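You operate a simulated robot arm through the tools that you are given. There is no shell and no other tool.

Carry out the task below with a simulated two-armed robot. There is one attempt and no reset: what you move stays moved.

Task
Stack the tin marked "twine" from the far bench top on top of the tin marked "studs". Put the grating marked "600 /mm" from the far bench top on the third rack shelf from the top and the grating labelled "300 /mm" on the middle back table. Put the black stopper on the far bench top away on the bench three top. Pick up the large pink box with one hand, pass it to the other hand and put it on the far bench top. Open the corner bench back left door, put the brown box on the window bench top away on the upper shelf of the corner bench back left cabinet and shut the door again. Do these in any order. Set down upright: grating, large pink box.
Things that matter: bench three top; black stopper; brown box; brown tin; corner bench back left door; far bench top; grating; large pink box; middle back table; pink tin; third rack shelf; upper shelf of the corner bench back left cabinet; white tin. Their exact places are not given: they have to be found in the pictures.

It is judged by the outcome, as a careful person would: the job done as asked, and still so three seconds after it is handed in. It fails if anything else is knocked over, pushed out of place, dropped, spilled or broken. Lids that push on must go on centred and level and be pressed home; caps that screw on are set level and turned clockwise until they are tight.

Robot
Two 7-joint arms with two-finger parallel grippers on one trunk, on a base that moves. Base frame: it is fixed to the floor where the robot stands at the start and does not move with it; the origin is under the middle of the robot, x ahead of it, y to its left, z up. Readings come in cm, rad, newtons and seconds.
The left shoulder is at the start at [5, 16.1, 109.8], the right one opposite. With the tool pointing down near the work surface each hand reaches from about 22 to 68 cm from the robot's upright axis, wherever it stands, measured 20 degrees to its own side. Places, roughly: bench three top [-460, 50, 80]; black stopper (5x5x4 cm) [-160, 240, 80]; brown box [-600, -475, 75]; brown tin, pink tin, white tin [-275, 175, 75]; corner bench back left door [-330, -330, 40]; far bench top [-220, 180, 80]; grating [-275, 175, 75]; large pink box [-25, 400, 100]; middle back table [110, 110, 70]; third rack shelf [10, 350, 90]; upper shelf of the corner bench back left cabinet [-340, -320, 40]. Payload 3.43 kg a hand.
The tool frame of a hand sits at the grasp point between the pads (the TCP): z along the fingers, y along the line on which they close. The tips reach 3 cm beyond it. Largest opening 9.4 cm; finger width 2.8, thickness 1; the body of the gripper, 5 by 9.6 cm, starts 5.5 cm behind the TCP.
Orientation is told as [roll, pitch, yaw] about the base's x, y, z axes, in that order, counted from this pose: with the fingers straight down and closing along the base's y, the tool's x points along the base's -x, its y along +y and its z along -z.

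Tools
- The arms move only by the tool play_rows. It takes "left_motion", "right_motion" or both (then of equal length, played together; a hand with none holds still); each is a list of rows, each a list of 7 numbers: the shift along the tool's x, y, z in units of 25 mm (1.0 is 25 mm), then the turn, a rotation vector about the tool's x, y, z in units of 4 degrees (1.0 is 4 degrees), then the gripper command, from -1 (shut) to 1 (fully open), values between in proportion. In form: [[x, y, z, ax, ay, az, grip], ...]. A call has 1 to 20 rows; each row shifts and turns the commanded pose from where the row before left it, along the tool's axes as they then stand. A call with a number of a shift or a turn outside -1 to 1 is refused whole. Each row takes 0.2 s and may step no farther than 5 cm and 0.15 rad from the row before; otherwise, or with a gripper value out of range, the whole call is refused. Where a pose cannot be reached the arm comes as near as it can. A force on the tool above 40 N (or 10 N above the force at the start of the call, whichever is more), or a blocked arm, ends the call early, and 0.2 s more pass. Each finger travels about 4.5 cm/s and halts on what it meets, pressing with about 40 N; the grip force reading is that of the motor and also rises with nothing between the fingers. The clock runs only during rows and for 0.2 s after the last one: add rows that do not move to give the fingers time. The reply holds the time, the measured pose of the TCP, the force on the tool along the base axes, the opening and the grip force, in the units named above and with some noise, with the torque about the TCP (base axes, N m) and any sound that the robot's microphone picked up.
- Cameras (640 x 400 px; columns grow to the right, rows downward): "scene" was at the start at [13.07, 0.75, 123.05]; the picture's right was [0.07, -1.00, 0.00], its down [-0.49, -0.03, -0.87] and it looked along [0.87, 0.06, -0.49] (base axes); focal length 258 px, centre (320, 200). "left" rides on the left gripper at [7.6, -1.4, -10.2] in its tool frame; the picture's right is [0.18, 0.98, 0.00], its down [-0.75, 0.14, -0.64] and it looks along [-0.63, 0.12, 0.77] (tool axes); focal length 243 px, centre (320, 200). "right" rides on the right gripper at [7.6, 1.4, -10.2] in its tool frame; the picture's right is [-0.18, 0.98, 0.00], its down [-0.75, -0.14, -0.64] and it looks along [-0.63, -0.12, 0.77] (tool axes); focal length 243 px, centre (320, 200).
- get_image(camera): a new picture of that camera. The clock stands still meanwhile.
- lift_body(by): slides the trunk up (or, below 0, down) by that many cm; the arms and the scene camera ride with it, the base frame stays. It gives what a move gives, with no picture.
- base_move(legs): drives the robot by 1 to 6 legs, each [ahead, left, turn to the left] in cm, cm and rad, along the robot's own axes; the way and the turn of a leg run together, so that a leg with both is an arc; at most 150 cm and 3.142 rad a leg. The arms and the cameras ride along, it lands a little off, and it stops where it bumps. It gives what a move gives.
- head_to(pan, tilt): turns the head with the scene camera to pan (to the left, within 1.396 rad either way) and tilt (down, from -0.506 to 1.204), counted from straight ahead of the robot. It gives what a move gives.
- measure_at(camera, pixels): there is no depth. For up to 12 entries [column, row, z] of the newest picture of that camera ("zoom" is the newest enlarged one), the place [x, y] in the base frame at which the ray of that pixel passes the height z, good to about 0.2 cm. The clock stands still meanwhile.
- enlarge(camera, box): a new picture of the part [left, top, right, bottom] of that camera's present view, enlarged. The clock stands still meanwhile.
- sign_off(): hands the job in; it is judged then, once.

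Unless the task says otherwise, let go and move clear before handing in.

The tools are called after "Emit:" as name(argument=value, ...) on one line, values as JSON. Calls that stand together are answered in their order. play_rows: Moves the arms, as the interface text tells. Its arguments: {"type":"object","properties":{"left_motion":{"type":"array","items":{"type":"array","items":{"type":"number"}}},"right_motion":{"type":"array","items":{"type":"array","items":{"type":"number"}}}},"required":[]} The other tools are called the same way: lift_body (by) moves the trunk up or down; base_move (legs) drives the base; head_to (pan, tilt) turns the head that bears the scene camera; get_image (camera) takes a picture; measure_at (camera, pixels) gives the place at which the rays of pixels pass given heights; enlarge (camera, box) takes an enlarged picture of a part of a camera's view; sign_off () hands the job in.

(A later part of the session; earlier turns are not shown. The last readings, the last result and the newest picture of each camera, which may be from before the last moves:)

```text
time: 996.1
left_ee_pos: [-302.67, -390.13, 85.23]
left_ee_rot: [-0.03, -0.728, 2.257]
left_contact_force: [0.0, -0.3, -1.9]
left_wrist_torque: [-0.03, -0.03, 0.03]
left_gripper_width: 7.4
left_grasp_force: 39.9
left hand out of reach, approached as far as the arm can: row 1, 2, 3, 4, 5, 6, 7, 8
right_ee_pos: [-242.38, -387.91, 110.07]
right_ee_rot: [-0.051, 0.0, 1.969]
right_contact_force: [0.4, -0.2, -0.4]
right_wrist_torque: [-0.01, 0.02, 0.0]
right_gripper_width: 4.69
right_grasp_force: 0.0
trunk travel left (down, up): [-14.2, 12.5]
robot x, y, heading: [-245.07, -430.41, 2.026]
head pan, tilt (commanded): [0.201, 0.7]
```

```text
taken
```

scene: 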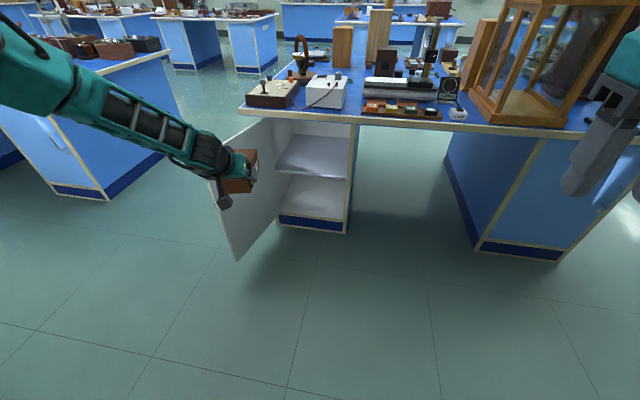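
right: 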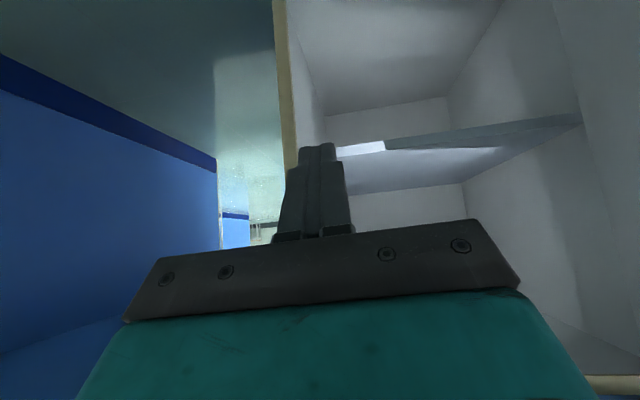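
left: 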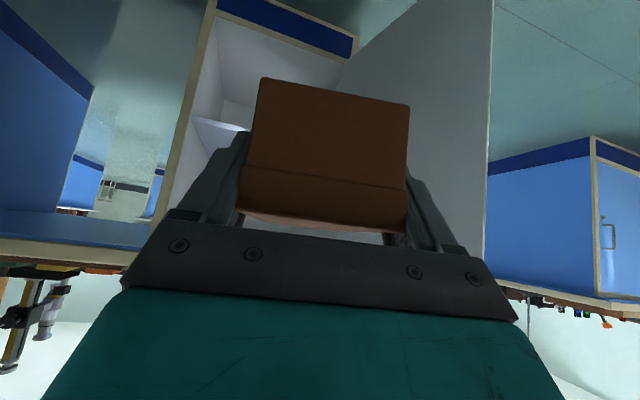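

The left arm won't do it. I'll use the right arm for the shelf instead – that needs the door opened wider and the box re-gripped with the right hand. First raising the left hand (box) and preparing the right fist to push the door further.

Emit:
play_rows(left_motion=[[-0.668, 0, -0.744, 0, 0, 0, -1], [-0.668, 0, -0.744, 0, 0, 0, -1], [-0.668, 0, -0.744, 0, 0, 0, -1], [-0.668, 0, -0.744, 0, 0, 0, -1], [-0.668, 0, -0.744, 0, 0, 0, -1], [-0.668, 0, -0.744, 0, 0, 0, -1], [-0.668, 0, -0.744, 0, 0, 0, -1], [-0.668, 0, -0.744, 0, 0, 0, -1], [-0.668, 0, -0.744, 0, 0, 0, -1], [0, 0, 0, 0, 0, 0, -1]], right_motion=[[-0.9, 0, 0, 0, 0, 0, -0.5], [-0.9, 0, 0, 0, 0, 0, -1], [-0.9, 0, 0, 0, 0, 0, -1], [-0.9, 0, 0, 0, 0, 0, -1], [-0.9, 0, 0, 0, 0, 0, -1], [-0.9, 0, 0, 0, 0, 0, -1], [-0.9, 0, 0, 0, 0, 0, -1], [-0.9, 0, 0, 0, 0, 0, -1], [0, 0, 0, 0, 0, 0, -1], [0, 0, 0, 0, 0, 0, -1]])

Emit:
lift_body(by=-14)

Emit:
play_rows(right_motion=[[0, 0, 0, 0, -1, 0, -1], [0, 0, 0, 0, -1, 0, -1], [0, 0, 0, 0, -1, 0, -1], [0, 0, 0, 0, -1, 0, -1], [0, 0, 0, 0, -1, 0, -1], [0, 0, 0, 0, -1, 0, -1], [0, 0, 0, 0, -1, 0, -1], [0, 0, 0, 0, -1, 0, -1], [0, 0, 0, 0, -1, 0, -1], [0, 0, 0, 0, -1, 0, -1], [0, 0, 0, 0, -0.7, 0, -1], [0.67, 0, 0.743, 0, 0, 0, -1], [0.67, 0, 0.743, 0, 0, 0, -1], [0.67, 0, 0.743, 0, 0, 0, -1], [0.67, 0, 0.743, 0, 0, 0, -1], [0.67, 0, 0.743, 0, 0, 0, -1], [0.67, 0, 0.743, 0, 0, 0, -1], [0.67, 0, 0.743, 0, 0, 0, -1], [0.67, 0, 0.743, 0, 0, 0, -1], [0.67, 0, 0.743, 0, 0, 0, -1]])

Emit:
get_image(camera="scene")

```text
time: 998.3
left_ee_pos: [-303.22, -390.42, 107.77]
left_ee_rot: [-0.032, -0.727, 2.259]
left_contact_force: [0.2, -0.1, -2.3]
left_wrist_torque: [-0.08, -0.03, 0.0]
left_gripper_width: 7.36
left_grasp_force: 40.1
right_ee_pos: [-249.25, -371.34, 110.15]
right_ee_rot: [-0.049, 0.0, 1.968]
right_contact_force: [-0.3, 0.1, 0.0]
right_wrist_torque: [0.02, 0.02, -0.03]
right_gripper_width: 0.01
right_grasp_force: 33.2
trunk travel left (down, up): [-14.2, 12.5]
robot x, y, heading: [-245.4, -430.55, 2.033]
head pan, tilt (commanded): [0.201, 0.7]
```

```text
time: 1000.0
left_ee_pos: [-303.13, -390.42, 93.58]
left_ee_rot: [-0.033, -0.728, 2.258]
left_contact_force: [-0.8, 0.3, -1.4]
left_wrist_torque: [-0.1, -0.04, -0.01]
left_gripper_width: 7.39
left_grasp_force: 39.9
right_ee_pos: [-249.18, -371.25, 96.12]
right_ee_rot: [-0.049, -0.001, 1.968]
right_contact_force: [0.1, 0.3, 0.4]
right_wrist_torque: [0.01, 0.0, 0.01]
right_gripper_width: 0.03
right_grasp_force: 32.4
trunk travel left (down, up): [-0.2, 26.5]
robot x, y, heading: [-245.13, -430.58, 2.026]
head pan, tilt (commanded): [0.201, 0.7]
```

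```text
time: 1004.2
left_ee_pos: [-303.12, -390.54, 93.69]
left_ee_rot: [-0.031, -0.729, 2.258]
left_contact_force: [0.4, 0.3, -1.7]
left_wrist_torque: [-0.06, -0.04, 0.0]
left_gripper_width: 7.38
left_grasp_force: 39.6
right_ee_pos: [-248.27, -370.64, 73.69]
right_ee_rot: [-0.066, -0.746, 2.017]
right_contact_force: [0.2, 0.1, -0.2]
right_wrist_torque: [0.02, 0.01, 0.01]
right_gripper_width: 0.01
right_grasp_force: 33.5
trunk travel left (down, up): [-0.2, 26.5]
robot x, y, heading: [-245.39, -430.6, 2.025]
head pan, tilt (commanded): [0.201, 0.7]
```

```text
taken
```

scene: 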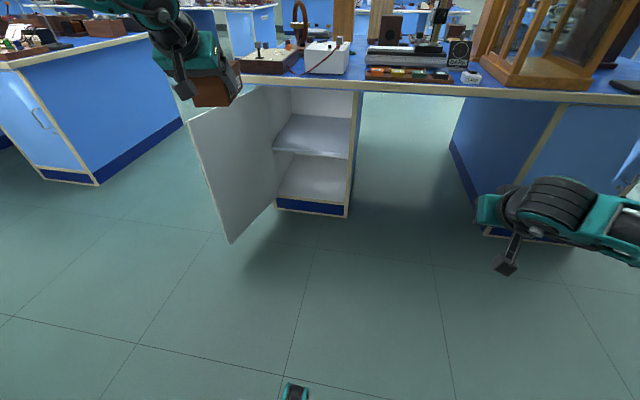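

Right arm goes down fine. Lowering to z≈58 and driving round to the inside of the door.

Emit:
play_rows(right_motion=[[0.67, 0, 0.743, 0, 0, 0, -1], [0.67, 0, 0.743, 0, 0, 0, -1], [0.67, 0, 0.743, 0, 0, 0, -1], [0.67, 0, 0.743, 0, 0, 0, -1], [0.67, 0, 0.743, 0, 0, 0, -1], [0.67, 0, 0.743, 0, 0, 0, -1], [0, 0, 0, 0, 0, 0, -1]])

Emit:
base_move(legs=[[0, 45, 0.015]])

Emit:
get_image(camera="scene")

```text
time: 1005.8
left_ee_pos: [-303.23, -390.5, 93.67]
left_ee_rot: [-0.033, -0.729, 2.256]
left_contact_force: [0.1, 0.1, -1.2]
left_wrist_torque: [-0.05, -0.05, -0.05]
left_gripper_width: 7.41
left_grasp_force: 40.1
right_ee_pos: [-247.71, -370.4, 58.38]
right_ee_rot: [-0.067, -0.747, 2.018]
right_contact_force: [0.0, -0.4, -0.6]
right_wrist_torque: [-0.03, 0.01, 0.01]
right_gripper_width: 0.01
right_grasp_force: 32.9
trunk travel left (down, up): [-0.2, 26.5]
robot x, y, heading: [-245.34, -430.86, 2.022]
head pan, tilt (commanded): [0.201, 0.7]
```

```text
time: 1010.2
left_ee_pos: [-343.72, -411.41, 93.67]
left_ee_rot: [-0.032, -0.729, 2.27]
left_contact_force: [0.7, 0.7, -1.2]
left_wrist_torque: [-0.07, -0.08, -0.04]
left_gripper_width: 7.4
left_grasp_force: 39.8
right_ee_pos: [-288.5, -390.29, 58.57]
right_ee_rot: [-0.07, -0.747, 2.031]
right_contact_force: [0.1, -0.6, -0.2]
right_wrist_torque: [0.02, -0.06, -0.02]
right_gripper_width: 0.04
right_grasp_force: 32.8
trunk travel left (down, up): [-0.2, 26.5]
robot x, y, heading: [-285.27, -450.81, 2.041]
head pan, tilt (commanded): [0.201, 0.7]
```

```text
taken
```

scene: 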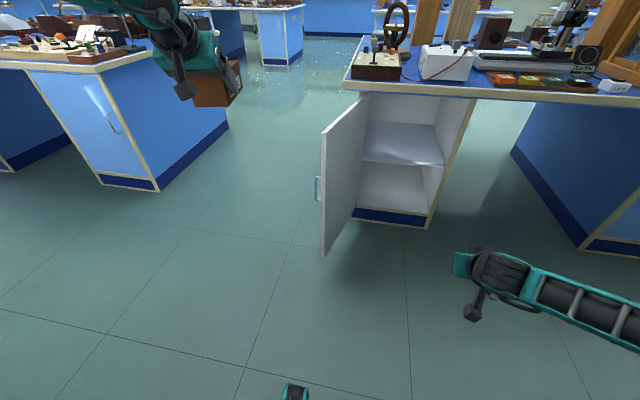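

Emit:
measure_at(camera="scene", pixels=[[323, 256, 11], [323, 137, 72], [362, 95, 72]])

```text
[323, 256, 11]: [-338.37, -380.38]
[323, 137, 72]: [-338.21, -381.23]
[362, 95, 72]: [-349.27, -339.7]
```

Moving in beside the door's inner face, then sweeping left.

Emit:
base_move(legs=[[45, 0, 0], [0, 22, 0]])

Emit:
get_image(camera="scene")

```text
time: 1015.1
left_ee_pos: [-383.03, -380.53, 93.74]
left_ee_rot: [-0.03, -0.728, 2.261]
left_contact_force: [-0.4, -0.2, -1.4]
left_wrist_torque: [-0.07, -0.03, 0.02]
left_gripper_width: 7.42
left_grasp_force: 39.9
right_ee_pos: [-327.8, -359.94, 58.48]
right_ee_rot: [-0.069, -0.749, 2.02]
right_contact_force: [0.1, 0.4, -0.4]
right_wrist_torque: [0.04, 0.01, 0.02]
right_gripper_width: 0.02
right_grasp_force: 32.6
trunk travel left (down, up): [-0.2, 26.5]
robot x, y, heading: [-325.23, -420.67, 2.032]
head pan, tilt (commanded): [0.201, 0.7]
```

```text
taken
```

scene: 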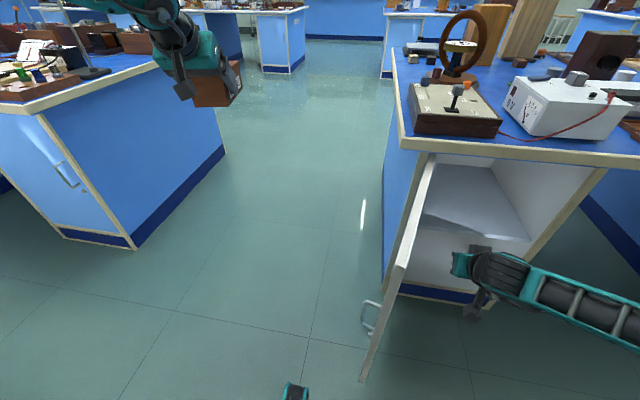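

Hand is inside the open door. Sweeping left carefully in small steps.

Emit:
base_move(legs=[[-2, 10, 0]])

Emit:
base_move(legs=[[-1, 9, 0]])

Emit:
get_image(camera="scene")

```text
time: 1016.6
left_ee_pos: [-390.82, -386.49, 93.75]
left_ee_rot: [-0.03, -0.729, 2.26]
left_contact_force: [-0.2, 0.5, -1.4]
left_wrist_torque: [-0.03, -0.01, -0.01]
left_gripper_width: 7.4
left_grasp_force: 40.0
right_ee_pos: [-335.18, -365.73, 58.54]
right_ee_rot: [-0.075, -0.746, 2.015]
right_contact_force: [19.0, 8.5, 6.4]
right_wrist_torque: [-0.7, 1.3, 0.34]
right_gripper_width: 0.02
right_grasp_force: 33.1
trunk travel left (down, up): [-0.2, 26.5]
robot x, y, heading: [-332.65, -426.37, 2.033]
head pan, tilt (commanded): [0.201, 0.7]
```

```text
time: 1017.5
left_ee_pos: [-392.15, -387.22, 93.61]
left_ee_rot: [-0.031, -0.727, 2.261]
left_contact_force: [-0.1, 0.3, -1.3]
left_wrist_torque: [-0.06, -0.06, 0.01]
left_gripper_width: 7.37
left_grasp_force: 40.0
right_ee_pos: [-334.95, -365.97, 58.53]
right_ee_rot: [-0.104, -0.748, 2.0]
right_contact_force: [0.9, -0.3, -0.1]
right_wrist_torque: [-0.02, 0.0, 0.0]
right_gripper_width: 0.02
right_grasp_force: 32.7
trunk travel left (down, up): [-0.2, 26.5]
robot x, y, heading: [-334.2, -427.44, 2.034]
head pan, tilt (commanded): [0.201, 0.7]
stopped in leg 1: the force on the tool passed its limit at 52 N (the readings are from after the stop); the commanded pose is now the measured one
```

```text
taken
```

scene: 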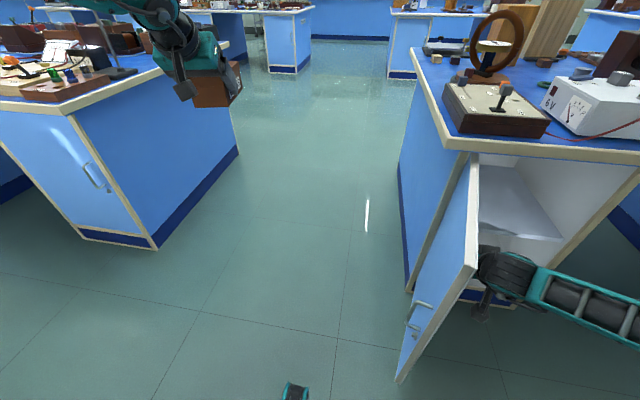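

The door's stop is at ≈103°, so that's its maximum. The right arm can still do it with the robot standing right of the door and turned ~25° left. Backing out, then re-gripping the box with the right hand at the window bench.

Emit:
base_move(legs=[[0, -10, 0], [-30, 0, 0]])

Emit:
play_rows(right_motion=[[-0.67, 0, -0.743, 0, 0, 0, -1], [-0.67, 0, -0.743, 0, 0, 0, -0.5], [-0.67, 0, -0.743, 0, 0, 0, 0], [-0.67, 0, -0.743, 0, 0, 0, 0], [-0.67, 0, -0.743, 0, 0, 0, 0], [-0.67, 0, -0.743, 0, 0, 0, 0], [-0.67, 0, -0.743, 0, 0, 0, 0], [-0.67, 0, -0.743, 0, 0, 0, 0], [-0.67, 0, -0.743, 0, 0, 0, 0], [-0.67, 0, -0.743, 0, 0, 0, 0], [-0.67, 0, -0.743, 0, 0, 0, 0], [0, 0, 0, 0, 0, 0, 0]])

Emit:
lift_body(by=24)

Emit:
get_image(camera="scene")

```text
time: 1020.7
left_ee_pos: [-369.46, -410.16, 93.69]
left_ee_rot: [-0.031, -0.725, 2.257]
left_contact_force: [-0.2, -0.3, -1.8]
left_wrist_torque: [-0.08, -0.06, 0.04]
left_gripper_width: 7.38
left_grasp_force: 39.5
right_ee_pos: [-312.31, -388.75, 58.56]
right_ee_rot: [-0.101, -0.747, 1.999]
right_contact_force: [-0.7, -0.1, -0.6]
right_wrist_torque: [0.02, -0.05, 0.0]
right_gripper_width: 0.01
right_grasp_force: 32.7
trunk travel left (down, up): [-0.2, 26.5]
robot x, y, heading: [-311.54, -450.19, 2.026]
head pan, tilt (commanded): [0.201, 0.7]
```

```text
time: 1023.3
left_ee_pos: [-369.39, -410.35, 93.66]
left_ee_rot: [-0.03, -0.727, 2.259]
left_contact_force: [-0.3, -0.1, -2.3]
left_wrist_torque: [-0.05, 0.0, 0.01]
left_gripper_width: 7.37
left_grasp_force: 39.4
right_ee_pos: [-314.11, -390.1, 86.26]
right_ee_rot: [-0.103, -0.748, 1.999]
right_contact_force: [0.4, -0.5, -1.0]
right_wrist_torque: [-0.02, 0.02, -0.03]
right_gripper_width: 4.71
right_grasp_force: 0.0
trunk travel left (down, up): [-0.2, 26.5]
robot x, y, heading: [-311.65, -450.55, 2.029]
head pan, tilt (commanded): [0.201, 0.7]
```

```text
time: 1025.8
left_ee_pos: [-369.53, -410.28, 117.47]
left_ee_rot: [-0.032, -0.726, 2.259]
left_contact_force: [-0.4, -0.4, -1.5]
left_wrist_torque: [-0.06, -0.02, 0.02]
left_gripper_width: 7.4
left_grasp_force: 40.0
right_ee_pos: [-314.16, -389.98, 110.15]
right_ee_rot: [-0.101, -0.746, 1.999]
right_contact_force: [-0.7, 0.0, 0.3]
right_wrist_torque: [0.01, 0.03, -0.01]
right_gripper_width: 4.69
right_grasp_force: 0.1
trunk travel left (down, up): [-24.2, 2.5]
robot x, y, heading: [-311.59, -450.23, 2.03]
head pan, tilt (commanded): [0.201, 0.7]
```

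```text
taken
```

scene: 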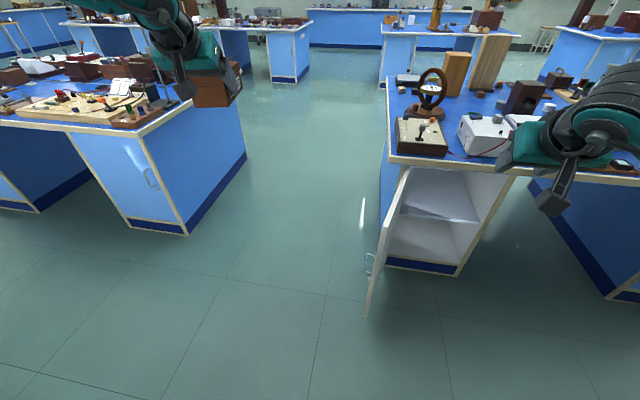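

Driving back to the window bench's free end to set the box down and re-grip it with the right hand.

Emit:
base_move(legs=[[0, 120, 0.01], [0, 120, 0], [0, 110, 0], [0, 0, -1.53], [0, 78, 0]])

Emit:
head_to(pan=0.25, tilt=0.7)

Emit:
get_image(camera="scene")

```text
time: 1067.2
left_ee_pos: [-621.46, -479.25, 117.68]
left_ee_rot: [-0.031, -0.726, 0.69]
left_contact_force: [-1.0, -1.0, -0.9]
left_wrist_torque: [-0.03, 0.03, 0.03]
left_gripper_width: 7.39
left_grasp_force: 40.2
right_ee_pos: [-601.23, -534.56, 110.06]
right_ee_rot: [-0.104, -0.747, 0.434]
right_contact_force: [-0.6, -0.1, -0.5]
right_wrist_torque: [0.0, 0.03, 0.02]
right_gripper_width: 4.72
right_grasp_force: 0.1
trunk travel left (down, up): [-24.2, 2.5]
robot x, y, heading: [-661.11, -537.48, 0.462]
head pan, tilt (commanded): [0.201, 0.7]
```

```text
time: 1067.8
left_ee_pos: [-621.52, -479.29, 117.67]
left_ee_rot: [-0.032, -0.725, 0.693]
left_contact_force: [-0.4, 0.7, -1.4]
left_wrist_torque: [-0.08, 0.07, 0.01]
left_gripper_width: 7.39
left_grasp_force: 40.2
right_ee_pos: [-601.08, -534.58, 110.09]
right_ee_rot: [-0.099, -0.746, 0.434]
right_contact_force: [-0.7, -0.1, 0.3]
right_wrist_torque: [-0.02, -0.01, 0.0]
right_gripper_width: 4.7
right_grasp_force: 0.0
trunk travel left (down, up): [-24.2, 2.5]
robot x, y, heading: [-661.23, -537.47, 0.465]
head pan, tilt (commanded): [0.25, 0.7]
```

```text
taken
```

scene: 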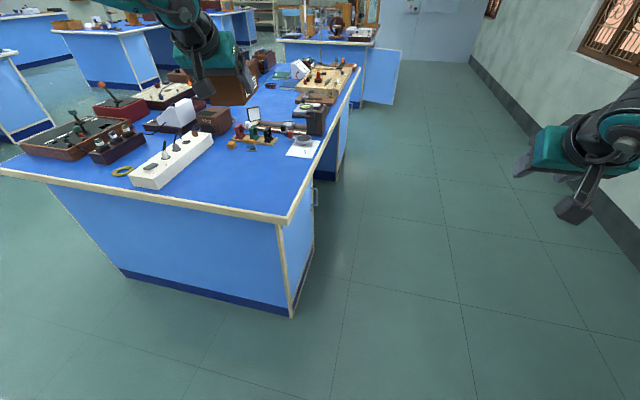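

Aligning over the free spot (base 18 ahead, 6 left), then lowering with the trunk.

Emit:
base_move(legs=[[17, 5, 0]])

Emit:
lift_body(by=-23)

Emit:
get_image(camera="scene")

Emit:
get_image(camera="left")

```text
time: 1069.3
left_ee_pos: [-608.43, -467.43, 117.61]
left_ee_rot: [-0.032, -0.725, 0.691]
left_contact_force: [0.5, 0.2, -1.7]
left_wrist_torque: [-0.03, 0.06, -0.01]
left_gripper_width: 7.41
left_grasp_force: 39.7
right_ee_pos: [-588.1, -522.74, 110.03]
right_ee_rot: [-0.103, -0.746, 0.433]
right_contact_force: [-0.6, -0.8, -0.1]
right_wrist_torque: [-0.02, 0.02, -0.02]
right_gripper_width: 4.69
right_grasp_force: 0.0
trunk travel left (down, up): [-24.2, 2.5]
robot x, y, heading: [-648.03, -525.48, 0.461]
head pan, tilt (commanded): [0.25, 0.7]
```

```text
time: 1071.8
left_ee_pos: [-608.58, -467.54, 94.64]
left_ee_rot: [-0.031, -0.726, 0.692]
left_contact_force: [-0.8, 0.2, -1.3]
left_wrist_torque: [-0.05, 0.03, 0.02]
left_gripper_width: 7.37
left_grasp_force: 40.0
right_ee_pos: [-588.2, -522.74, 87.23]
right_ee_rot: [-0.1, -0.748, 0.434]
right_contact_force: [0.4, -0.5, -0.2]
right_wrist_torque: [-0.01, 0.03, -0.02]
right_gripper_width: 4.73
right_grasp_force: 0.1
trunk travel left (down, up): [-1.2, 25.5]
robot x, y, heading: [-648.33, -525.57, 0.463]
head pan, tilt (commanded): [0.25, 0.7]
```

```text
taken
```

scene: 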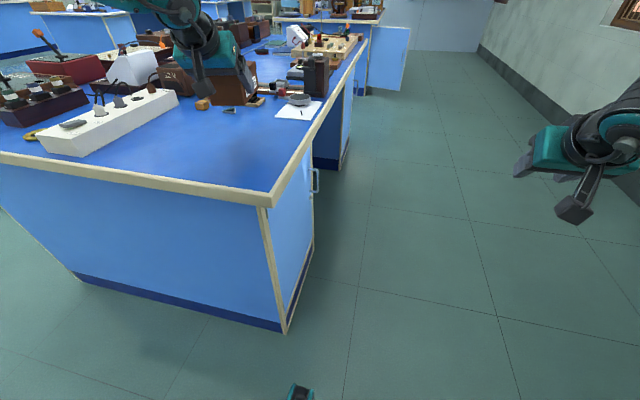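

```text
taken
```

left: 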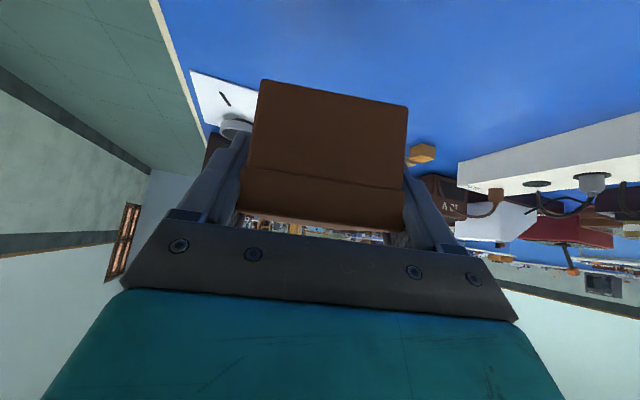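

The prism/cube near the far end are close; shifting back 3 cm before lowering.

Emit:
base_move(legs=[[-4, -1.5, 0]])

Emit:
play_rows(left_motion=[[0.668, 0, 0.744, 0, 0, 0, -1], [0.668, 0, 0.744, 0, 0, 0, -1], [0.668, 0, 0.744, 0, 0, 0, -1], [0.45, 0, 0.5, 0, 0, 0, -1], [0, 0, 0, 0, 0, 0, -1]])

Emit:
get_image(camera="left")

Emit:
get_image(camera="scene")

```text
time: 1072.6
left_ee_pos: [-611.5, -470.67, 94.63]
left_ee_rot: [-0.029, -0.727, 0.69]
left_contact_force: [0.5, -0.2, -1.7]
left_wrist_torque: [-0.08, 0.07, 0.03]
left_gripper_width: 7.39
left_grasp_force: 39.9
right_ee_pos: [-591.1, -525.89, 87.1]
right_ee_rot: [-0.101, -0.746, 0.432]
right_contact_force: [0.5, -0.1, -0.8]
right_wrist_torque: [0.0, -0.03, -0.01]
right_gripper_width: 4.7
right_grasp_force: 0.1
trunk travel left (down, up): [-1.2, 25.5]
robot x, y, heading: [-650.95, -528.82, 0.46]
head pan, tilt (commanded): [0.25, 0.7]
```

```text
time: 1073.8
left_ee_pos: [-611.46, -470.8, 85.4]
left_ee_rot: [-0.032, -0.725, 0.692]
left_contact_force: [0.6, -0.3, -1.8]
left_wrist_torque: [-0.05, 0.05, -0.02]
left_gripper_width: 7.43
left_grasp_force: 39.7
right_ee_pos: [-590.99, -525.84, 87.21]
right_ee_rot: [-0.102, -0.747, 0.435]
right_contact_force: [0.3, -0.2, 0.4]
right_wrist_torque: [-0.02, -0.01, -0.02]
right_gripper_width: 4.68
right_grasp_force: 0.0
trunk travel left (down, up): [-1.2, 25.5]
robot x, y, heading: [-651.35, -528.66, 0.468]
head pan, tilt (commanded): [0.25, 0.7]
```

```text
taken
```

left: 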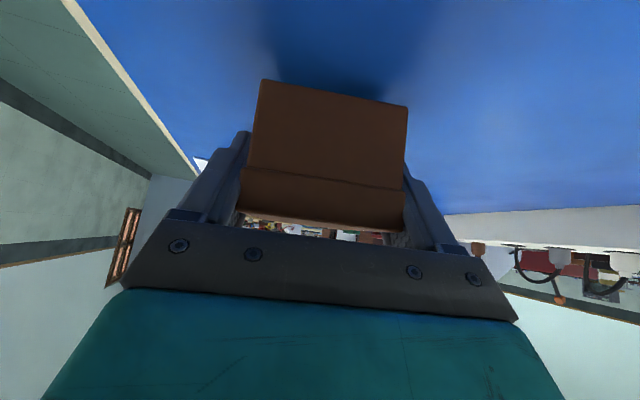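

```text
taken
```

scene: 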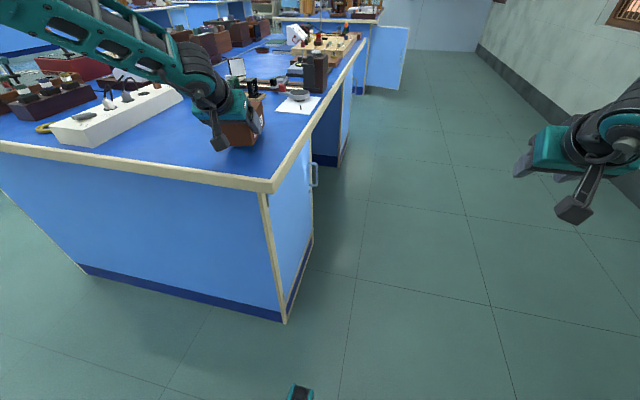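

Emit:
play_rows(left_motion=[[0.08, 0, 0.09, 0, 0, 0, -1], [0.08, 0, 0.09, 0, 0, 0, -1], [0.08, 0, 0.09, 0, 0, 0, -1], [0.08, 0, 0.09, 0, 0, 0, -1], [0, 0, 0, 0, 0, 0, -1]])

Emit:
play_rows(left_motion=[[0.06, 0, 0.067, 0, 0, 0, -1], [0, 0, 0, 0, 0, 0, -1]])

```text
time: 1075.0
left_ee_pos: [-611.45, -470.72, 84.59]
left_ee_rot: [-0.031, -0.73, 0.692]
left_contact_force: [-0.9, -0.6, 4.8]
left_wrist_torque: [0.57, -0.33, 0.05]
left_gripper_width: 7.37
left_grasp_force: 40.1
right_ee_pos: [-591.07, -525.97, 87.22]
right_ee_rot: [-0.101, -0.75, 0.433]
right_contact_force: [-0.2, 0.2, -0.4]
right_wrist_torque: [-0.03, -0.02, 0.01]
right_gripper_width: 4.71
right_grasp_force: 0.1
trunk travel left (down, up): [-1.2, 25.5]
robot x, y, heading: [-651.32, -528.62, 0.465]
head pan, tilt (commanded): [0.25, 0.7]
```

```text
time: 1075.6
left_ee_pos: [-611.49, -470.74, 84.29]
left_ee_rot: [-0.031, -0.732, 0.691]
left_contact_force: [-0.8, -0.6, 10.6]
left_wrist_torque: [1.11, -0.66, 0.1]
left_gripper_width: 7.4
left_grasp_force: 39.9
right_ee_pos: [-591.24, -525.92, 87.23]
right_ee_rot: [-0.102, -0.748, 0.432]
right_contact_force: [-0.3, -0.2, -0.7]
right_wrist_torque: [-0.02, -0.01, -0.05]
right_gripper_width: 4.7
right_grasp_force: 0.1
trunk travel left (down, up): [-1.2, 25.5]
robot x, y, heading: [-651.4, -528.75, 0.458]
head pan, tilt (commanded): [0.25, 0.7]
```

Contact at the far end (the box is a bit nose-down). Releasing gently and backing out.

Emit:
play_rows(left_motion=[[0.03, 0, 0.03, 0, 0, 0, -1], [0, 0, 0, 0, 0, 0, 0.4], [0, 0, 0, 0, 0, 0, 0.65], [0, 0, 0, 0, 0, 0, 0.85], [0, 0, 0, 0, 0, 0, 1], [0, 0, 0, 0, 0, 0, 1], [0, 0, -0.4, 0, 0, 0, 1], [0, 0, -0.8, 0, 0, 0, 1], [0, 0, -0.9, 0, 0, 0, 1], [0, 0, -0.9, 0, 0, 0, 1], [0, 0, -0.9, 0, 0, 0, 1], [0, 0, -0.9, 0, 0, 0, 1]])

Emit:
get_image(camera="left")

Emit:
get_image(camera="scene")

```text
time: 1078.2
left_ee_pos: [-617.91, -475.63, 92.83]
left_ee_rot: [-0.031, -0.726, 0.693]
left_contact_force: [0.7, 1.0, 0.3]
left_wrist_torque: [0.01, 0.0, -0.01]
left_gripper_width: 9.37
left_grasp_force: 0.1
right_ee_pos: [-591.09, -525.89, 87.14]
right_ee_rot: [-0.1, -0.746, 0.433]
right_contact_force: [-0.3, 0.2, -0.1]
right_wrist_torque: [0.05, 0.01, 0.03]
right_gripper_width: 4.7
right_grasp_force: 0.1
trunk travel left (down, up): [-1.2, 25.5]
robot x, y, heading: [-651.45, -528.86, 0.465]
head pan, tilt (commanded): [0.25, 0.7]
```

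```text
taken
```

left: 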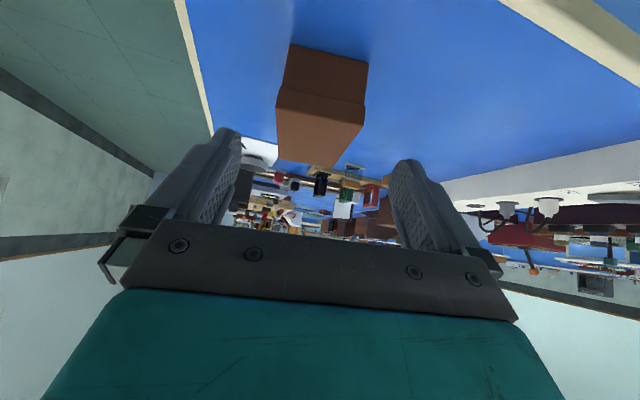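

```text
taken
```

scene: 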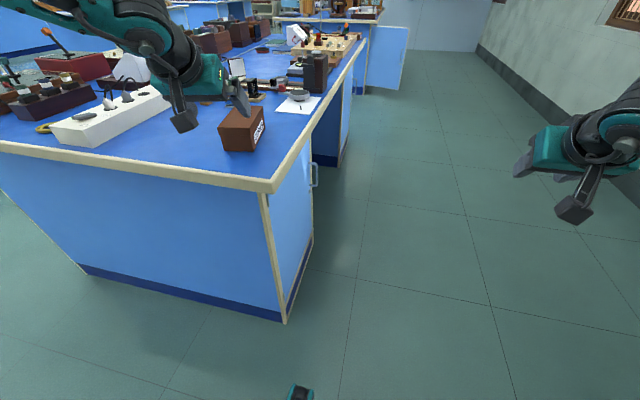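

The box is back on the window bench. Raising trunk and left hand, squaring up the right hand (roll, yaw) for the re-grip.

Emit:
play_rows(left_motion=[[-0.668, 0, -0.744, 0, 0, 0, 1], [-0.668, 0, -0.744, 0, 0, 0, 0.6], [-0.668, 0, -0.744, 0, 0, 0, 0.4], [-0.668, 0, -0.744, 0, 0, 0, 0.4], [-0.668, 0, -0.744, 0, 0, 0, 0.4], [0, 0, 0, 0, 0, 0, 0.4]], right_motion=[[0, 0, 0, -0.716, 0, 0, 0.3], [0, 0, 0, -0.716, 0, 0, 0.6], [0, 0, 0, -0.82, 0, -0.91, 1], [0, 0, 0, -0.82, 0, -0.91, 1], [0, 0, 0, -0.82, 0, -0.91, 1], [0, 0, 0, 0, 0, 0, 1]])

Emit:
lift_body(by=14)

Emit:
base_move(legs=[[-8, 0, 0], [0, 38, 0]])

Emit:
head_to(pan=0.0, tilt=0.75)

Emit:
get_image(camera="scene")

Emit:
get_image(camera="right")

```text
time: 1079.6
left_ee_pos: [-617.95, -475.31, 105.31]
left_ee_rot: [-0.032, -0.727, 0.691]
left_contact_force: [0.5, 0.6, 0.4]
left_wrist_torque: [-0.01, 0.04, -0.02]
left_gripper_width: 6.59
left_grasp_force: 0.0
right_ee_pos: [-591.07, -526.01, 87.22]
right_ee_rot: [-0.007, -0.748, 0.694]
right_contact_force: [0.1, -0.3, 0.4]
right_wrist_torque: [0.04, 0.01, -0.04]
right_gripper_width: 9.39
right_grasp_force: 0.1
trunk travel left (down, up): [-1.2, 25.5]
robot x, y, heading: [-651.15, -528.78, 0.464]
head pan, tilt (commanded): [0.25, 0.7]
```

```text
time: 1081.3
left_ee_pos: [-617.93, -475.3, 119.36]
left_ee_rot: [-0.03, -0.727, 0.693]
left_contact_force: [0.0, 1.0, -0.5]
left_wrist_torque: [0.02, -0.04, -0.03]
left_gripper_width: 6.55
left_grasp_force: 0.3
right_ee_pos: [-591.03, -525.85, 101.2]
right_ee_rot: [-0.006, -0.746, 0.692]
right_contact_force: [-0.7, 0.1, 0.0]
right_wrist_torque: [-0.01, 0.03, 0.01]
right_gripper_width: 9.42
right_grasp_force: 0.0
trunk travel left (down, up): [-15.2, 11.5]
robot x, y, heading: [-651.27, -528.93, 0.461]
head pan, tilt (commanded): [0.25, 0.7]
```

```text
time: 1085.9
left_ee_pos: [-642.48, -444.54, 119.34]
left_ee_rot: [-0.03, -0.725, 0.699]
left_contact_force: [0.6, 0.2, -0.1]
left_wrist_torque: [0.01, 0.0, -0.01]
left_gripper_width: 6.58
left_grasp_force: 0.1
right_ee_pos: [-615.3, -494.99, 101.21]
right_ee_rot: [-0.007, -0.745, 0.7]
right_contact_force: [-0.6, -1.2, 0.8]
right_wrist_torque: [0.01, -0.01, 0.01]
right_gripper_width: 9.4
right_grasp_force: 0.1
trunk travel left (down, up): [-15.2, 11.5]
robot x, y, heading: [-675.57, -498.25, 0.47]
head pan, tilt (commanded): [0.25, 0.7]
```

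```text
time: 1086.6
left_ee_pos: [-642.5, -444.5, 119.32]
left_ee_rot: [-0.031, -0.726, 0.697]
left_contact_force: [-0.9, 0.3, -0.1]
left_wrist_torque: [-0.01, -0.01, 0.0]
left_gripper_width: 6.58
left_grasp_force: 0.0
right_ee_pos: [-615.34, -494.88, 101.12]
right_ee_rot: [-0.006, -0.748, 0.7]
right_contact_force: [0.1, 0.2, 0.0]
right_wrist_torque: [-0.02, -0.03, 0.01]
right_gripper_width: 9.4
right_grasp_force: 0.1
trunk travel left (down, up): [-15.2, 11.5]
robot x, y, heading: [-675.56, -498.28, 0.467]
head pan, tilt (commanded): [0.0, 0.75]
```

```text
taken
```

scene: 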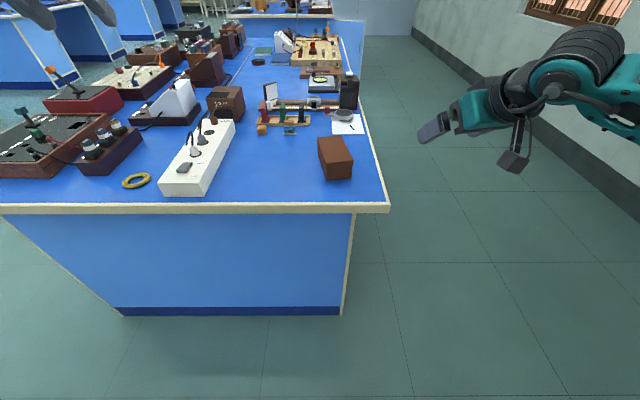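

```text
taken
```

right: 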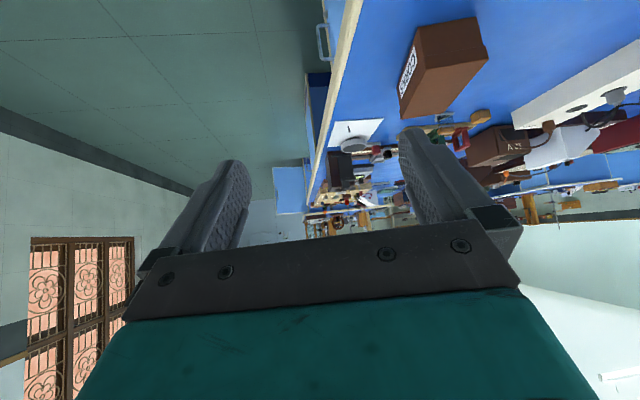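

Measuring the box's corners from this view.

Emit:
enlarge(camera="scene", box=[290, 110, 400, 210])

```text
4.00 times, centred on (345, 160) of scene
```

zoom: 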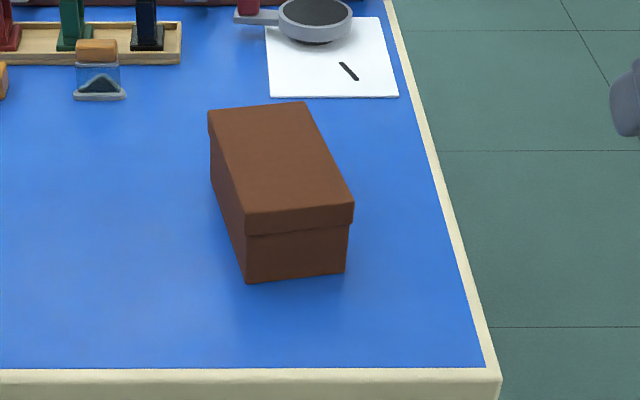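

Emit:
measure_at(camera="zoom", pixels=[[247, 282, 80], [343, 272, 80], [247, 217, 86], [353, 204, 86], [208, 114, 86], [306, 103, 86]])

Emit:
measure_at(camera="right", pixels=[[416, 25, 80], [477, 16, 80], [419, 40, 86], [487, 50, 86], [400, 98, 86], [440, 118, 86]])

```text
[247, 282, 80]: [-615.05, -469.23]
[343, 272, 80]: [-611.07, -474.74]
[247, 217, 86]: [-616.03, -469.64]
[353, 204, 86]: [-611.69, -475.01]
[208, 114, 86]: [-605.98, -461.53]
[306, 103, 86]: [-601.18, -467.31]
```

```text
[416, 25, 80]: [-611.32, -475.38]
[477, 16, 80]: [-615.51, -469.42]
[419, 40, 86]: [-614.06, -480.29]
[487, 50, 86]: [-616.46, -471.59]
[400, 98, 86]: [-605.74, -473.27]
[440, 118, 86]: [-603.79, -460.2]
```

Positioning the robot and bringing the right hand to the pre-approach point behind the box.

Emit:
base_move(legs=[[0, 8, 0], [13, 0, 0]])

Emit:
play_rows(right_motion=[[0.584, 0.9, 0.344, 0, 0, 0, 1], [0.584, 0.9, 0.344, 0, 0, 0, 1], [0.584, 0.9, 0.344, 0, 0, 0, 1], [0.584, 0.9, 0.344, 0, 0, 0, 1], [0.584, 0.9, 0.344, 0, 0, 0, 1], [0, 0, 0, 0, 0, 0, 1]])

Emit:
get_image(camera="right")

Emit:
get_image(camera="scene")

```text
time: 1088.9
left_ee_pos: [-634.4, -431.69, 119.26]
left_ee_rot: [-0.03, -0.726, 0.699]
left_contact_force: [1.3, 0.4, 0.4]
left_wrist_torque: [0.02, 0.03, 0.01]
left_gripper_width: 6.58
left_grasp_force: 0.0
right_ee_pos: [-607.26, -482.03, 101.19]
right_ee_rot: [-0.005, -0.745, 0.699]
right_contact_force: [-0.2, -0.5, -0.6]
right_wrist_torque: [-0.04, 0.02, 0.0]
right_gripper_width: 9.4
right_grasp_force: 0.0
trunk travel left (down, up): [-15.2, 11.5]
robot x, y, heading: [-667.45, -485.13, 0.472]
head pan, tilt (commanded): [0.0, 0.75]
```

```text
time: 1090.3
left_ee_pos: [-634.41, -431.67, 119.28]
left_ee_rot: [-0.031, -0.726, 0.698]
left_contact_force: [-0.3, 0.1, -0.7]
left_wrist_torque: [0.02, 0.02, 0.02]
left_gripper_width: 6.57
left_grasp_force: 0.1
right_ee_pos: [-616.22, -474.97, 92.98]
right_ee_rot: [-0.008, -0.747, 0.7]
right_contact_force: [-0.9, 0.0, 0.3]
right_wrist_torque: [-0.03, 0.0, 0.05]
right_gripper_width: 9.44
right_grasp_force: 0.0
trunk travel left (down, up): [-15.2, 11.5]
robot x, y, heading: [-667.38, -485.24, 0.475]
head pan, tilt (commanded): [0.0, 0.75]
```

```text
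taken
```

right: 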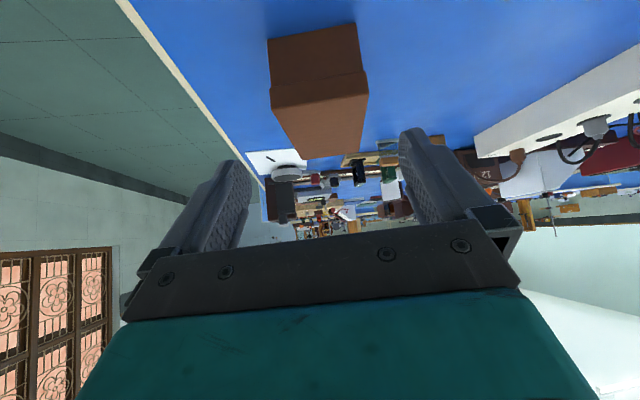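

```text
taken
```

scene: 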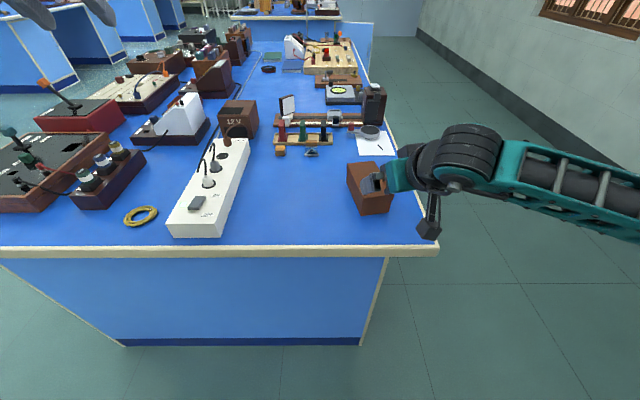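

Aligned; small yaw fix and advancing along the fingers.

Emit:
play_rows(right_motion=[[0.12, 0.23, 0, 0.44, 0, 0.48, 1], [0, 0, 0.9, 0, 0, 0, 1], [0, 0, 0.9, 0, 0, 0, 1], [0, 0, 0.9, 0, 0, 0, 1], [0, 0, 0, 0, 0, 0, 1]])

Emit:
get_image(camera="right")

```text
time: 1091.5
left_ee_pos: [-634.38, -431.73, 119.3]
left_ee_rot: [-0.03, -0.725, 0.699]
left_contact_force: [-0.2, 0.0, 0.8]
left_wrist_torque: [-0.03, -0.01, 0.01]
left_gripper_width: 6.56
left_grasp_force: 0.1
right_ee_pos: [-613.11, -471.99, 87.86]
right_ee_rot: [-0.007, -0.748, 0.654]
right_contact_force: [-1.3, 0.1, 0.8]
right_wrist_torque: [0.01, 0.02, 0.02]
right_gripper_width: 9.39
right_grasp_force: 0.1
trunk travel left (down, up): [-15.2, 11.5]
robot x, y, heading: [-667.39, -485.27, 0.47]
head pan, tilt (commanded): [0.0, 0.75]
```

```text
taken
```

right: 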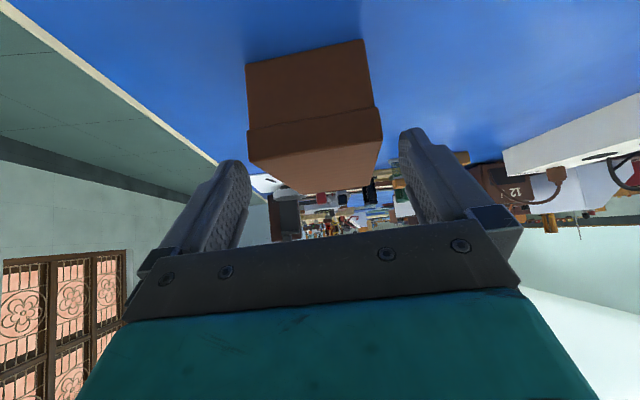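

Emit:
play_rows(right_motion=[[0, -0.06, 0.7, 0, 0, 0, 1], [0, 0, 0.7, 0, 0, 0, 1], [0, 0, 0.68, 0, 0, 0, 1], [0, 0, 0, 0, 0, 0, 1]])

Emit:
get_image(camera="right")

```text
time: 1092.5
left_ee_pos: [-634.31, -431.71, 119.28]
left_ee_rot: [-0.032, -0.725, 0.699]
left_contact_force: [-0.1, 0.8, -0.8]
left_wrist_torque: [-0.01, 0.04, -0.03]
left_gripper_width: 6.59
left_grasp_force: 0.1
right_ee_pos: [-610.23, -470.08, 84.09]
right_ee_rot: [-0.009, -0.747, 0.656]
right_contact_force: [0.3, 0.0, -0.5]
right_wrist_torque: [0.0, -0.01, 0.0]
right_gripper_width: 9.4
right_grasp_force: 0.0
trunk travel left (down, up): [-15.2, 11.5]
robot x, y, heading: [-667.71, -485.24, 0.47]
head pan, tilt (commanded): [0.0, 0.75]
```

```text
taken
```

right: 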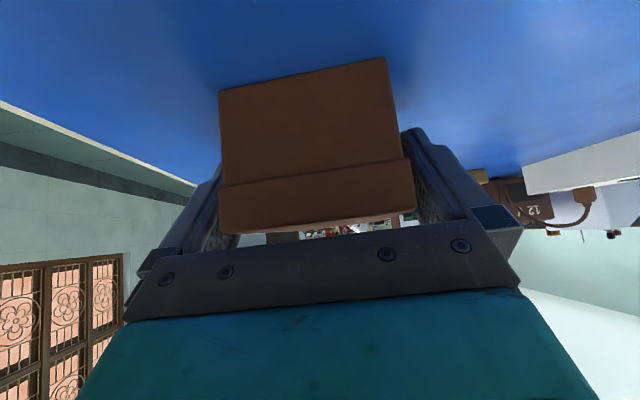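

Fingers straddle the box. Closing and lifting.

Emit:
play_rows(right_motion=[[0, 0, 0, 0, 0, 0, 0.75], [0, 0, 0, 0, 0, 0, 0.45], [0, 0, 0, 0, 0, 0, -0.2], [0, 0, 0, 0, 0, 0, -1], [0, 0, 0, 0, 0, 0, -1], [0, 0, 0, 0, 0, 0, -1]])

Emit:
lift_body(by=11)

Emit:
get_image(camera="right")

```text
time: 1093.9
left_ee_pos: [-634.52, -431.62, 119.41]
left_ee_rot: [-0.031, -0.727, 0.698]
left_contact_force: [0.4, 0.6, 0.0]
left_wrist_torque: [-0.01, -0.02, 0.0]
left_gripper_width: 6.58
left_grasp_force: 0.1
right_ee_pos: [-610.17, -470.03, 84.09]
right_ee_rot: [-0.007, -0.747, 0.654]
right_contact_force: [-0.1, 0.9, 1.1]
right_wrist_torque: [0.1, 0.03, 0.04]
right_gripper_width: 7.4
right_grasp_force: 40.4
trunk travel left (down, up): [-15.2, 11.5]
robot x, y, heading: [-667.13, -485.55, 0.471]
head pan, tilt (commanded): [0.0, 0.75]
```

```text
time: 1095.3
left_ee_pos: [-634.34, -431.72, 130.31]
left_ee_rot: [-0.03, -0.725, 0.698]
left_contact_force: [-0.7, -0.4, -0.2]
left_wrist_torque: [0.02, 0.03, 0.03]
left_gripper_width: 6.58
left_grasp_force: 0.1
right_ee_pos: [-610.18, -470.07, 94.88]
right_ee_rot: [-0.007, -0.748, 0.653]
right_contact_force: [-0.7, -0.2, -0.7]
right_wrist_torque: [-0.03, -0.01, 0.04]
right_gripper_width: 7.4
right_grasp_force: 40.0
trunk travel left (down, up): [-26.2, 0.5]
robot x, y, heading: [-667.0, -485.26, 0.469]
head pan, tilt (commanded): [0.0, 0.75]
```

```text
taken
```

right: 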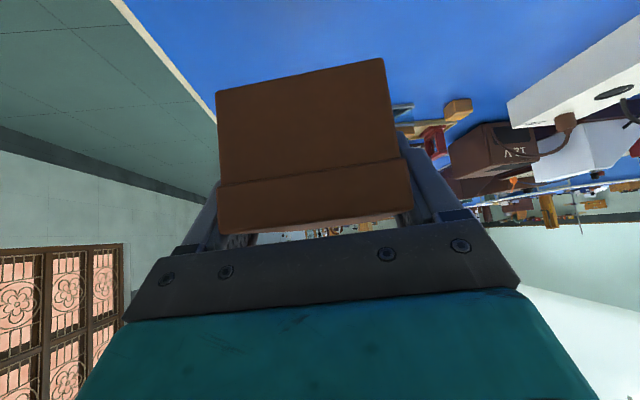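

Right hand holds the box. Backing into free space, aligning the hand with the robot, and testing the low pose there.

Emit:
base_move(legs=[[-45, 0, 0]])

Emit:
play_rows(right_motion=[[0, -0.5, 0, 0.89, 0, 0.96, -1], [0, -0.5, 0, 0.89, 0, 0.96, -1], [0, -0.5, 0, 0, 0, 0, -1], [0, -0.5, 0, 0, 0, 0, -1]])

Emit:
lift_body(by=-26)

Emit:
play_rows(right_motion=[[0.57, -0.2, 0.834, 0, 0, 0, -1], [0.57, -0.2, 0.834, 0, 0, 0, -1], [0.57, -0.2, 0.834, 0, 0, 0, -1], [0.57, -0.2, 0.834, 0, 0, 0, -1], [0.57, -0.2, 0.834, 0, 0, 0, -1], [0.57, -0.2, 0.834, 0, 0, 0, -1], [0.57, -0.2, 0.834, 0, 0, 0, -1], [0.57, -0.2, 0.834, 0, 0, 0, -1], [0, 0, 0, 0, 0, 0, -1]])

Emit:
get_image(camera="scene")

```text
time: 1098.0
left_ee_pos: [-673.25, -451.39, 130.34]
left_ee_rot: [-0.032, -0.727, 0.694]
left_contact_force: [-0.1, -0.1, -0.2]
left_wrist_torque: [-0.01, 0.0, 0.01]
left_gripper_width: 6.57
left_grasp_force: 0.0
right_ee_pos: [-649.3, -489.9, 95.09]
right_ee_rot: [-0.007, -0.746, 0.65]
right_contact_force: [0.0, 0.2, -1.0]
right_wrist_torque: [-0.03, 0.04, 0.0]
right_gripper_width: 7.38
right_grasp_force: 39.9
trunk travel left (down, up): [-26.2, 0.5]
robot x, y, heading: [-706.57, -504.9, 0.463]
head pan, tilt (commanded): [0.0, 0.75]
```

```text
time: 1099.0
left_ee_pos: [-673.13, -451.42, 130.26]
left_ee_rot: [-0.031, -0.726, 0.694]
left_contact_force: [-0.4, 0.2, -0.3]
left_wrist_torque: [-0.05, 0.02, 0.0]
left_gripper_width: 6.58
left_grasp_force: 0.1
right_ee_pos: [-646.66, -494.33, 94.96]
right_ee_rot: [-0.007, -0.746, 0.467]
right_contact_force: [0.2, -0.8, -1.6]
right_wrist_torque: [-0.02, 0.09, 0.02]
right_gripper_width: 7.39
right_grasp_force: 39.4
trunk travel left (down, up): [-26.2, 0.5]
robot x, y, heading: [-706.32, -504.98, 0.468]
head pan, tilt (commanded): [0.0, 0.75]
```

```text
time: 1101.6
left_ee_pos: [-673.11, -451.51, 104.35]
left_ee_rot: [-0.031, -0.727, 0.694]
left_contact_force: [0.3, -0.1, 0.0]
left_wrist_torque: [-0.01, -0.01, -0.02]
left_gripper_width: 6.58
left_grasp_force: 0.1
right_ee_pos: [-646.57, -494.21, 69.0]
right_ee_rot: [-0.007, -0.747, 0.469]
right_contact_force: [-0.5, 0.1, -1.8]
right_wrist_torque: [-0.02, 0.02, -0.02]
right_gripper_width: 7.39
right_grasp_force: 40.1
trunk travel left (down, up): [-0.2, 26.5]
robot x, y, heading: [-706.51, -505.11, 0.464]
head pan, tilt (commanded): [0.0, 0.75]
```

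```text
time: 1103.6
left_ee_pos: [-673.25, -451.59, 104.34]
left_ee_rot: [-0.032, -0.727, 0.696]
left_contact_force: [0.2, -0.2, -0.7]
left_wrist_torque: [0.01, 0.02, 0.0]
left_gripper_width: 6.57
left_grasp_force: 0.0
right_ee_pos: [-642.22, -496.6, 49.15]
right_ee_rot: [-0.004, -0.747, 0.467]
right_contact_force: [0.4, -0.2, -2.4]
right_wrist_torque: [-0.04, 0.03, -0.01]
right_gripper_width: 7.38
right_grasp_force: 40.1
trunk travel left (down, up): [-0.2, 26.5]
robot x, y, heading: [-706.82, -504.79, 0.466]
head pan, tilt (commanded): [0.0, 0.75]
```

```text
taken
```

scene: 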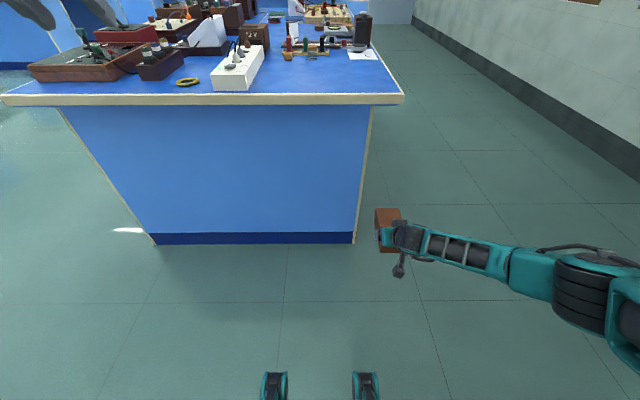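

The right arm reaches z=49 comfortably in this pose. Raising the trunk for transit and driving to the cabinet along the window aisle.

Emit:
lift_body(by=26)

Emit:
base_move(legs=[[0, -143, 0], [0, 0, 1.577], [0, -140, 0], [0, -140, 0]])

Emit:
head_to(pan=-0.3, tilt=0.5)

Emit:
get_image(camera="scene")

```text
time: 1106.3
left_ee_pos: [-673.13, -451.56, 130.26]
left_ee_rot: [-0.031, -0.726, 0.694]
left_contact_force: [-0.1, -0.1, -0.8]
left_wrist_torque: [-0.02, -0.03, 0.0]
left_gripper_width: 6.58
left_grasp_force: 0.1
right_ee_pos: [-642.26, -496.54, 75.19]
right_ee_rot: [-0.008, -0.747, 0.469]
right_contact_force: [-0.3, 0.3, -1.2]
right_wrist_torque: [-0.01, 0.07, 0.02]
right_gripper_width: 7.38
right_grasp_force: 40.2
trunk travel left (down, up): [-26.2, 0.5]
robot x, y, heading: [-706.83, -504.75, 0.47]
head pan, tilt (commanded): [0.0, 0.75]
```

```text
time: 1146.6
left_ee_pos: [-441.32, -486.72, 130.26]
left_ee_rot: [-0.03, -0.726, 2.232]
left_contact_force: [-0.3, 0.2, -0.4]
left_wrist_torque: [0.0, 0.01, 0.01]
left_gripper_width: 6.6
left_grasp_force: 0.0
right_ee_pos: [-395.36, -457.3, 75.25]
right_ee_rot: [-0.007, -0.746, 2.005]
right_contact_force: [-0.2, -0.5, -1.0]
right_wrist_torque: [-0.04, -0.03, 0.01]
right_gripper_width: 7.39
right_grasp_force: 40.3
trunk travel left (down, up): [-26.2, 0.5]
robot x, y, heading: [-388.42, -521.79, 2.005]
head pan, tilt (commanded): [0.0, 0.75]
```

```text
time: 1147.4
left_ee_pos: [-441.29, -486.66, 130.13]
left_ee_rot: [-0.027, -0.726, 2.231]
left_contact_force: [-0.1, 0.5, 0.2]
left_wrist_torque: [0.01, 0.01, 0.0]
left_gripper_width: 6.55
left_grasp_force: 0.0
right_ee_pos: [-395.34, -457.37, 75.08]
right_ee_rot: [-0.007, -0.748, 2.005]
right_contact_force: [0.2, -0.6, -1.5]
right_wrist_torque: [-0.04, 0.0, 0.0]
right_gripper_width: 7.42
right_grasp_force: 39.9
trunk travel left (down, up): [-26.2, 0.5]
robot x, y, heading: [-388.93, -521.93, 2.002]
head pan, tilt (commanded): [-0.3, 0.499]
```

```text
taken
```

scene: 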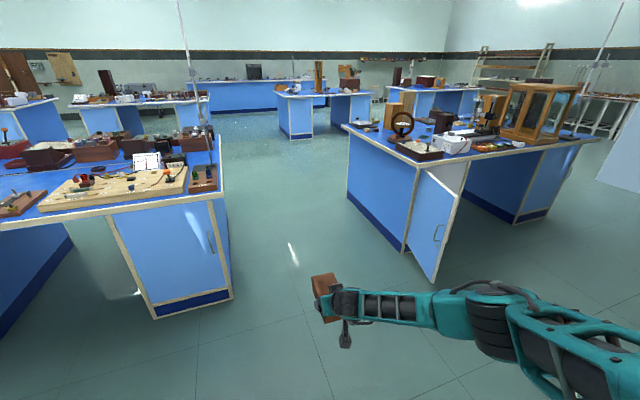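

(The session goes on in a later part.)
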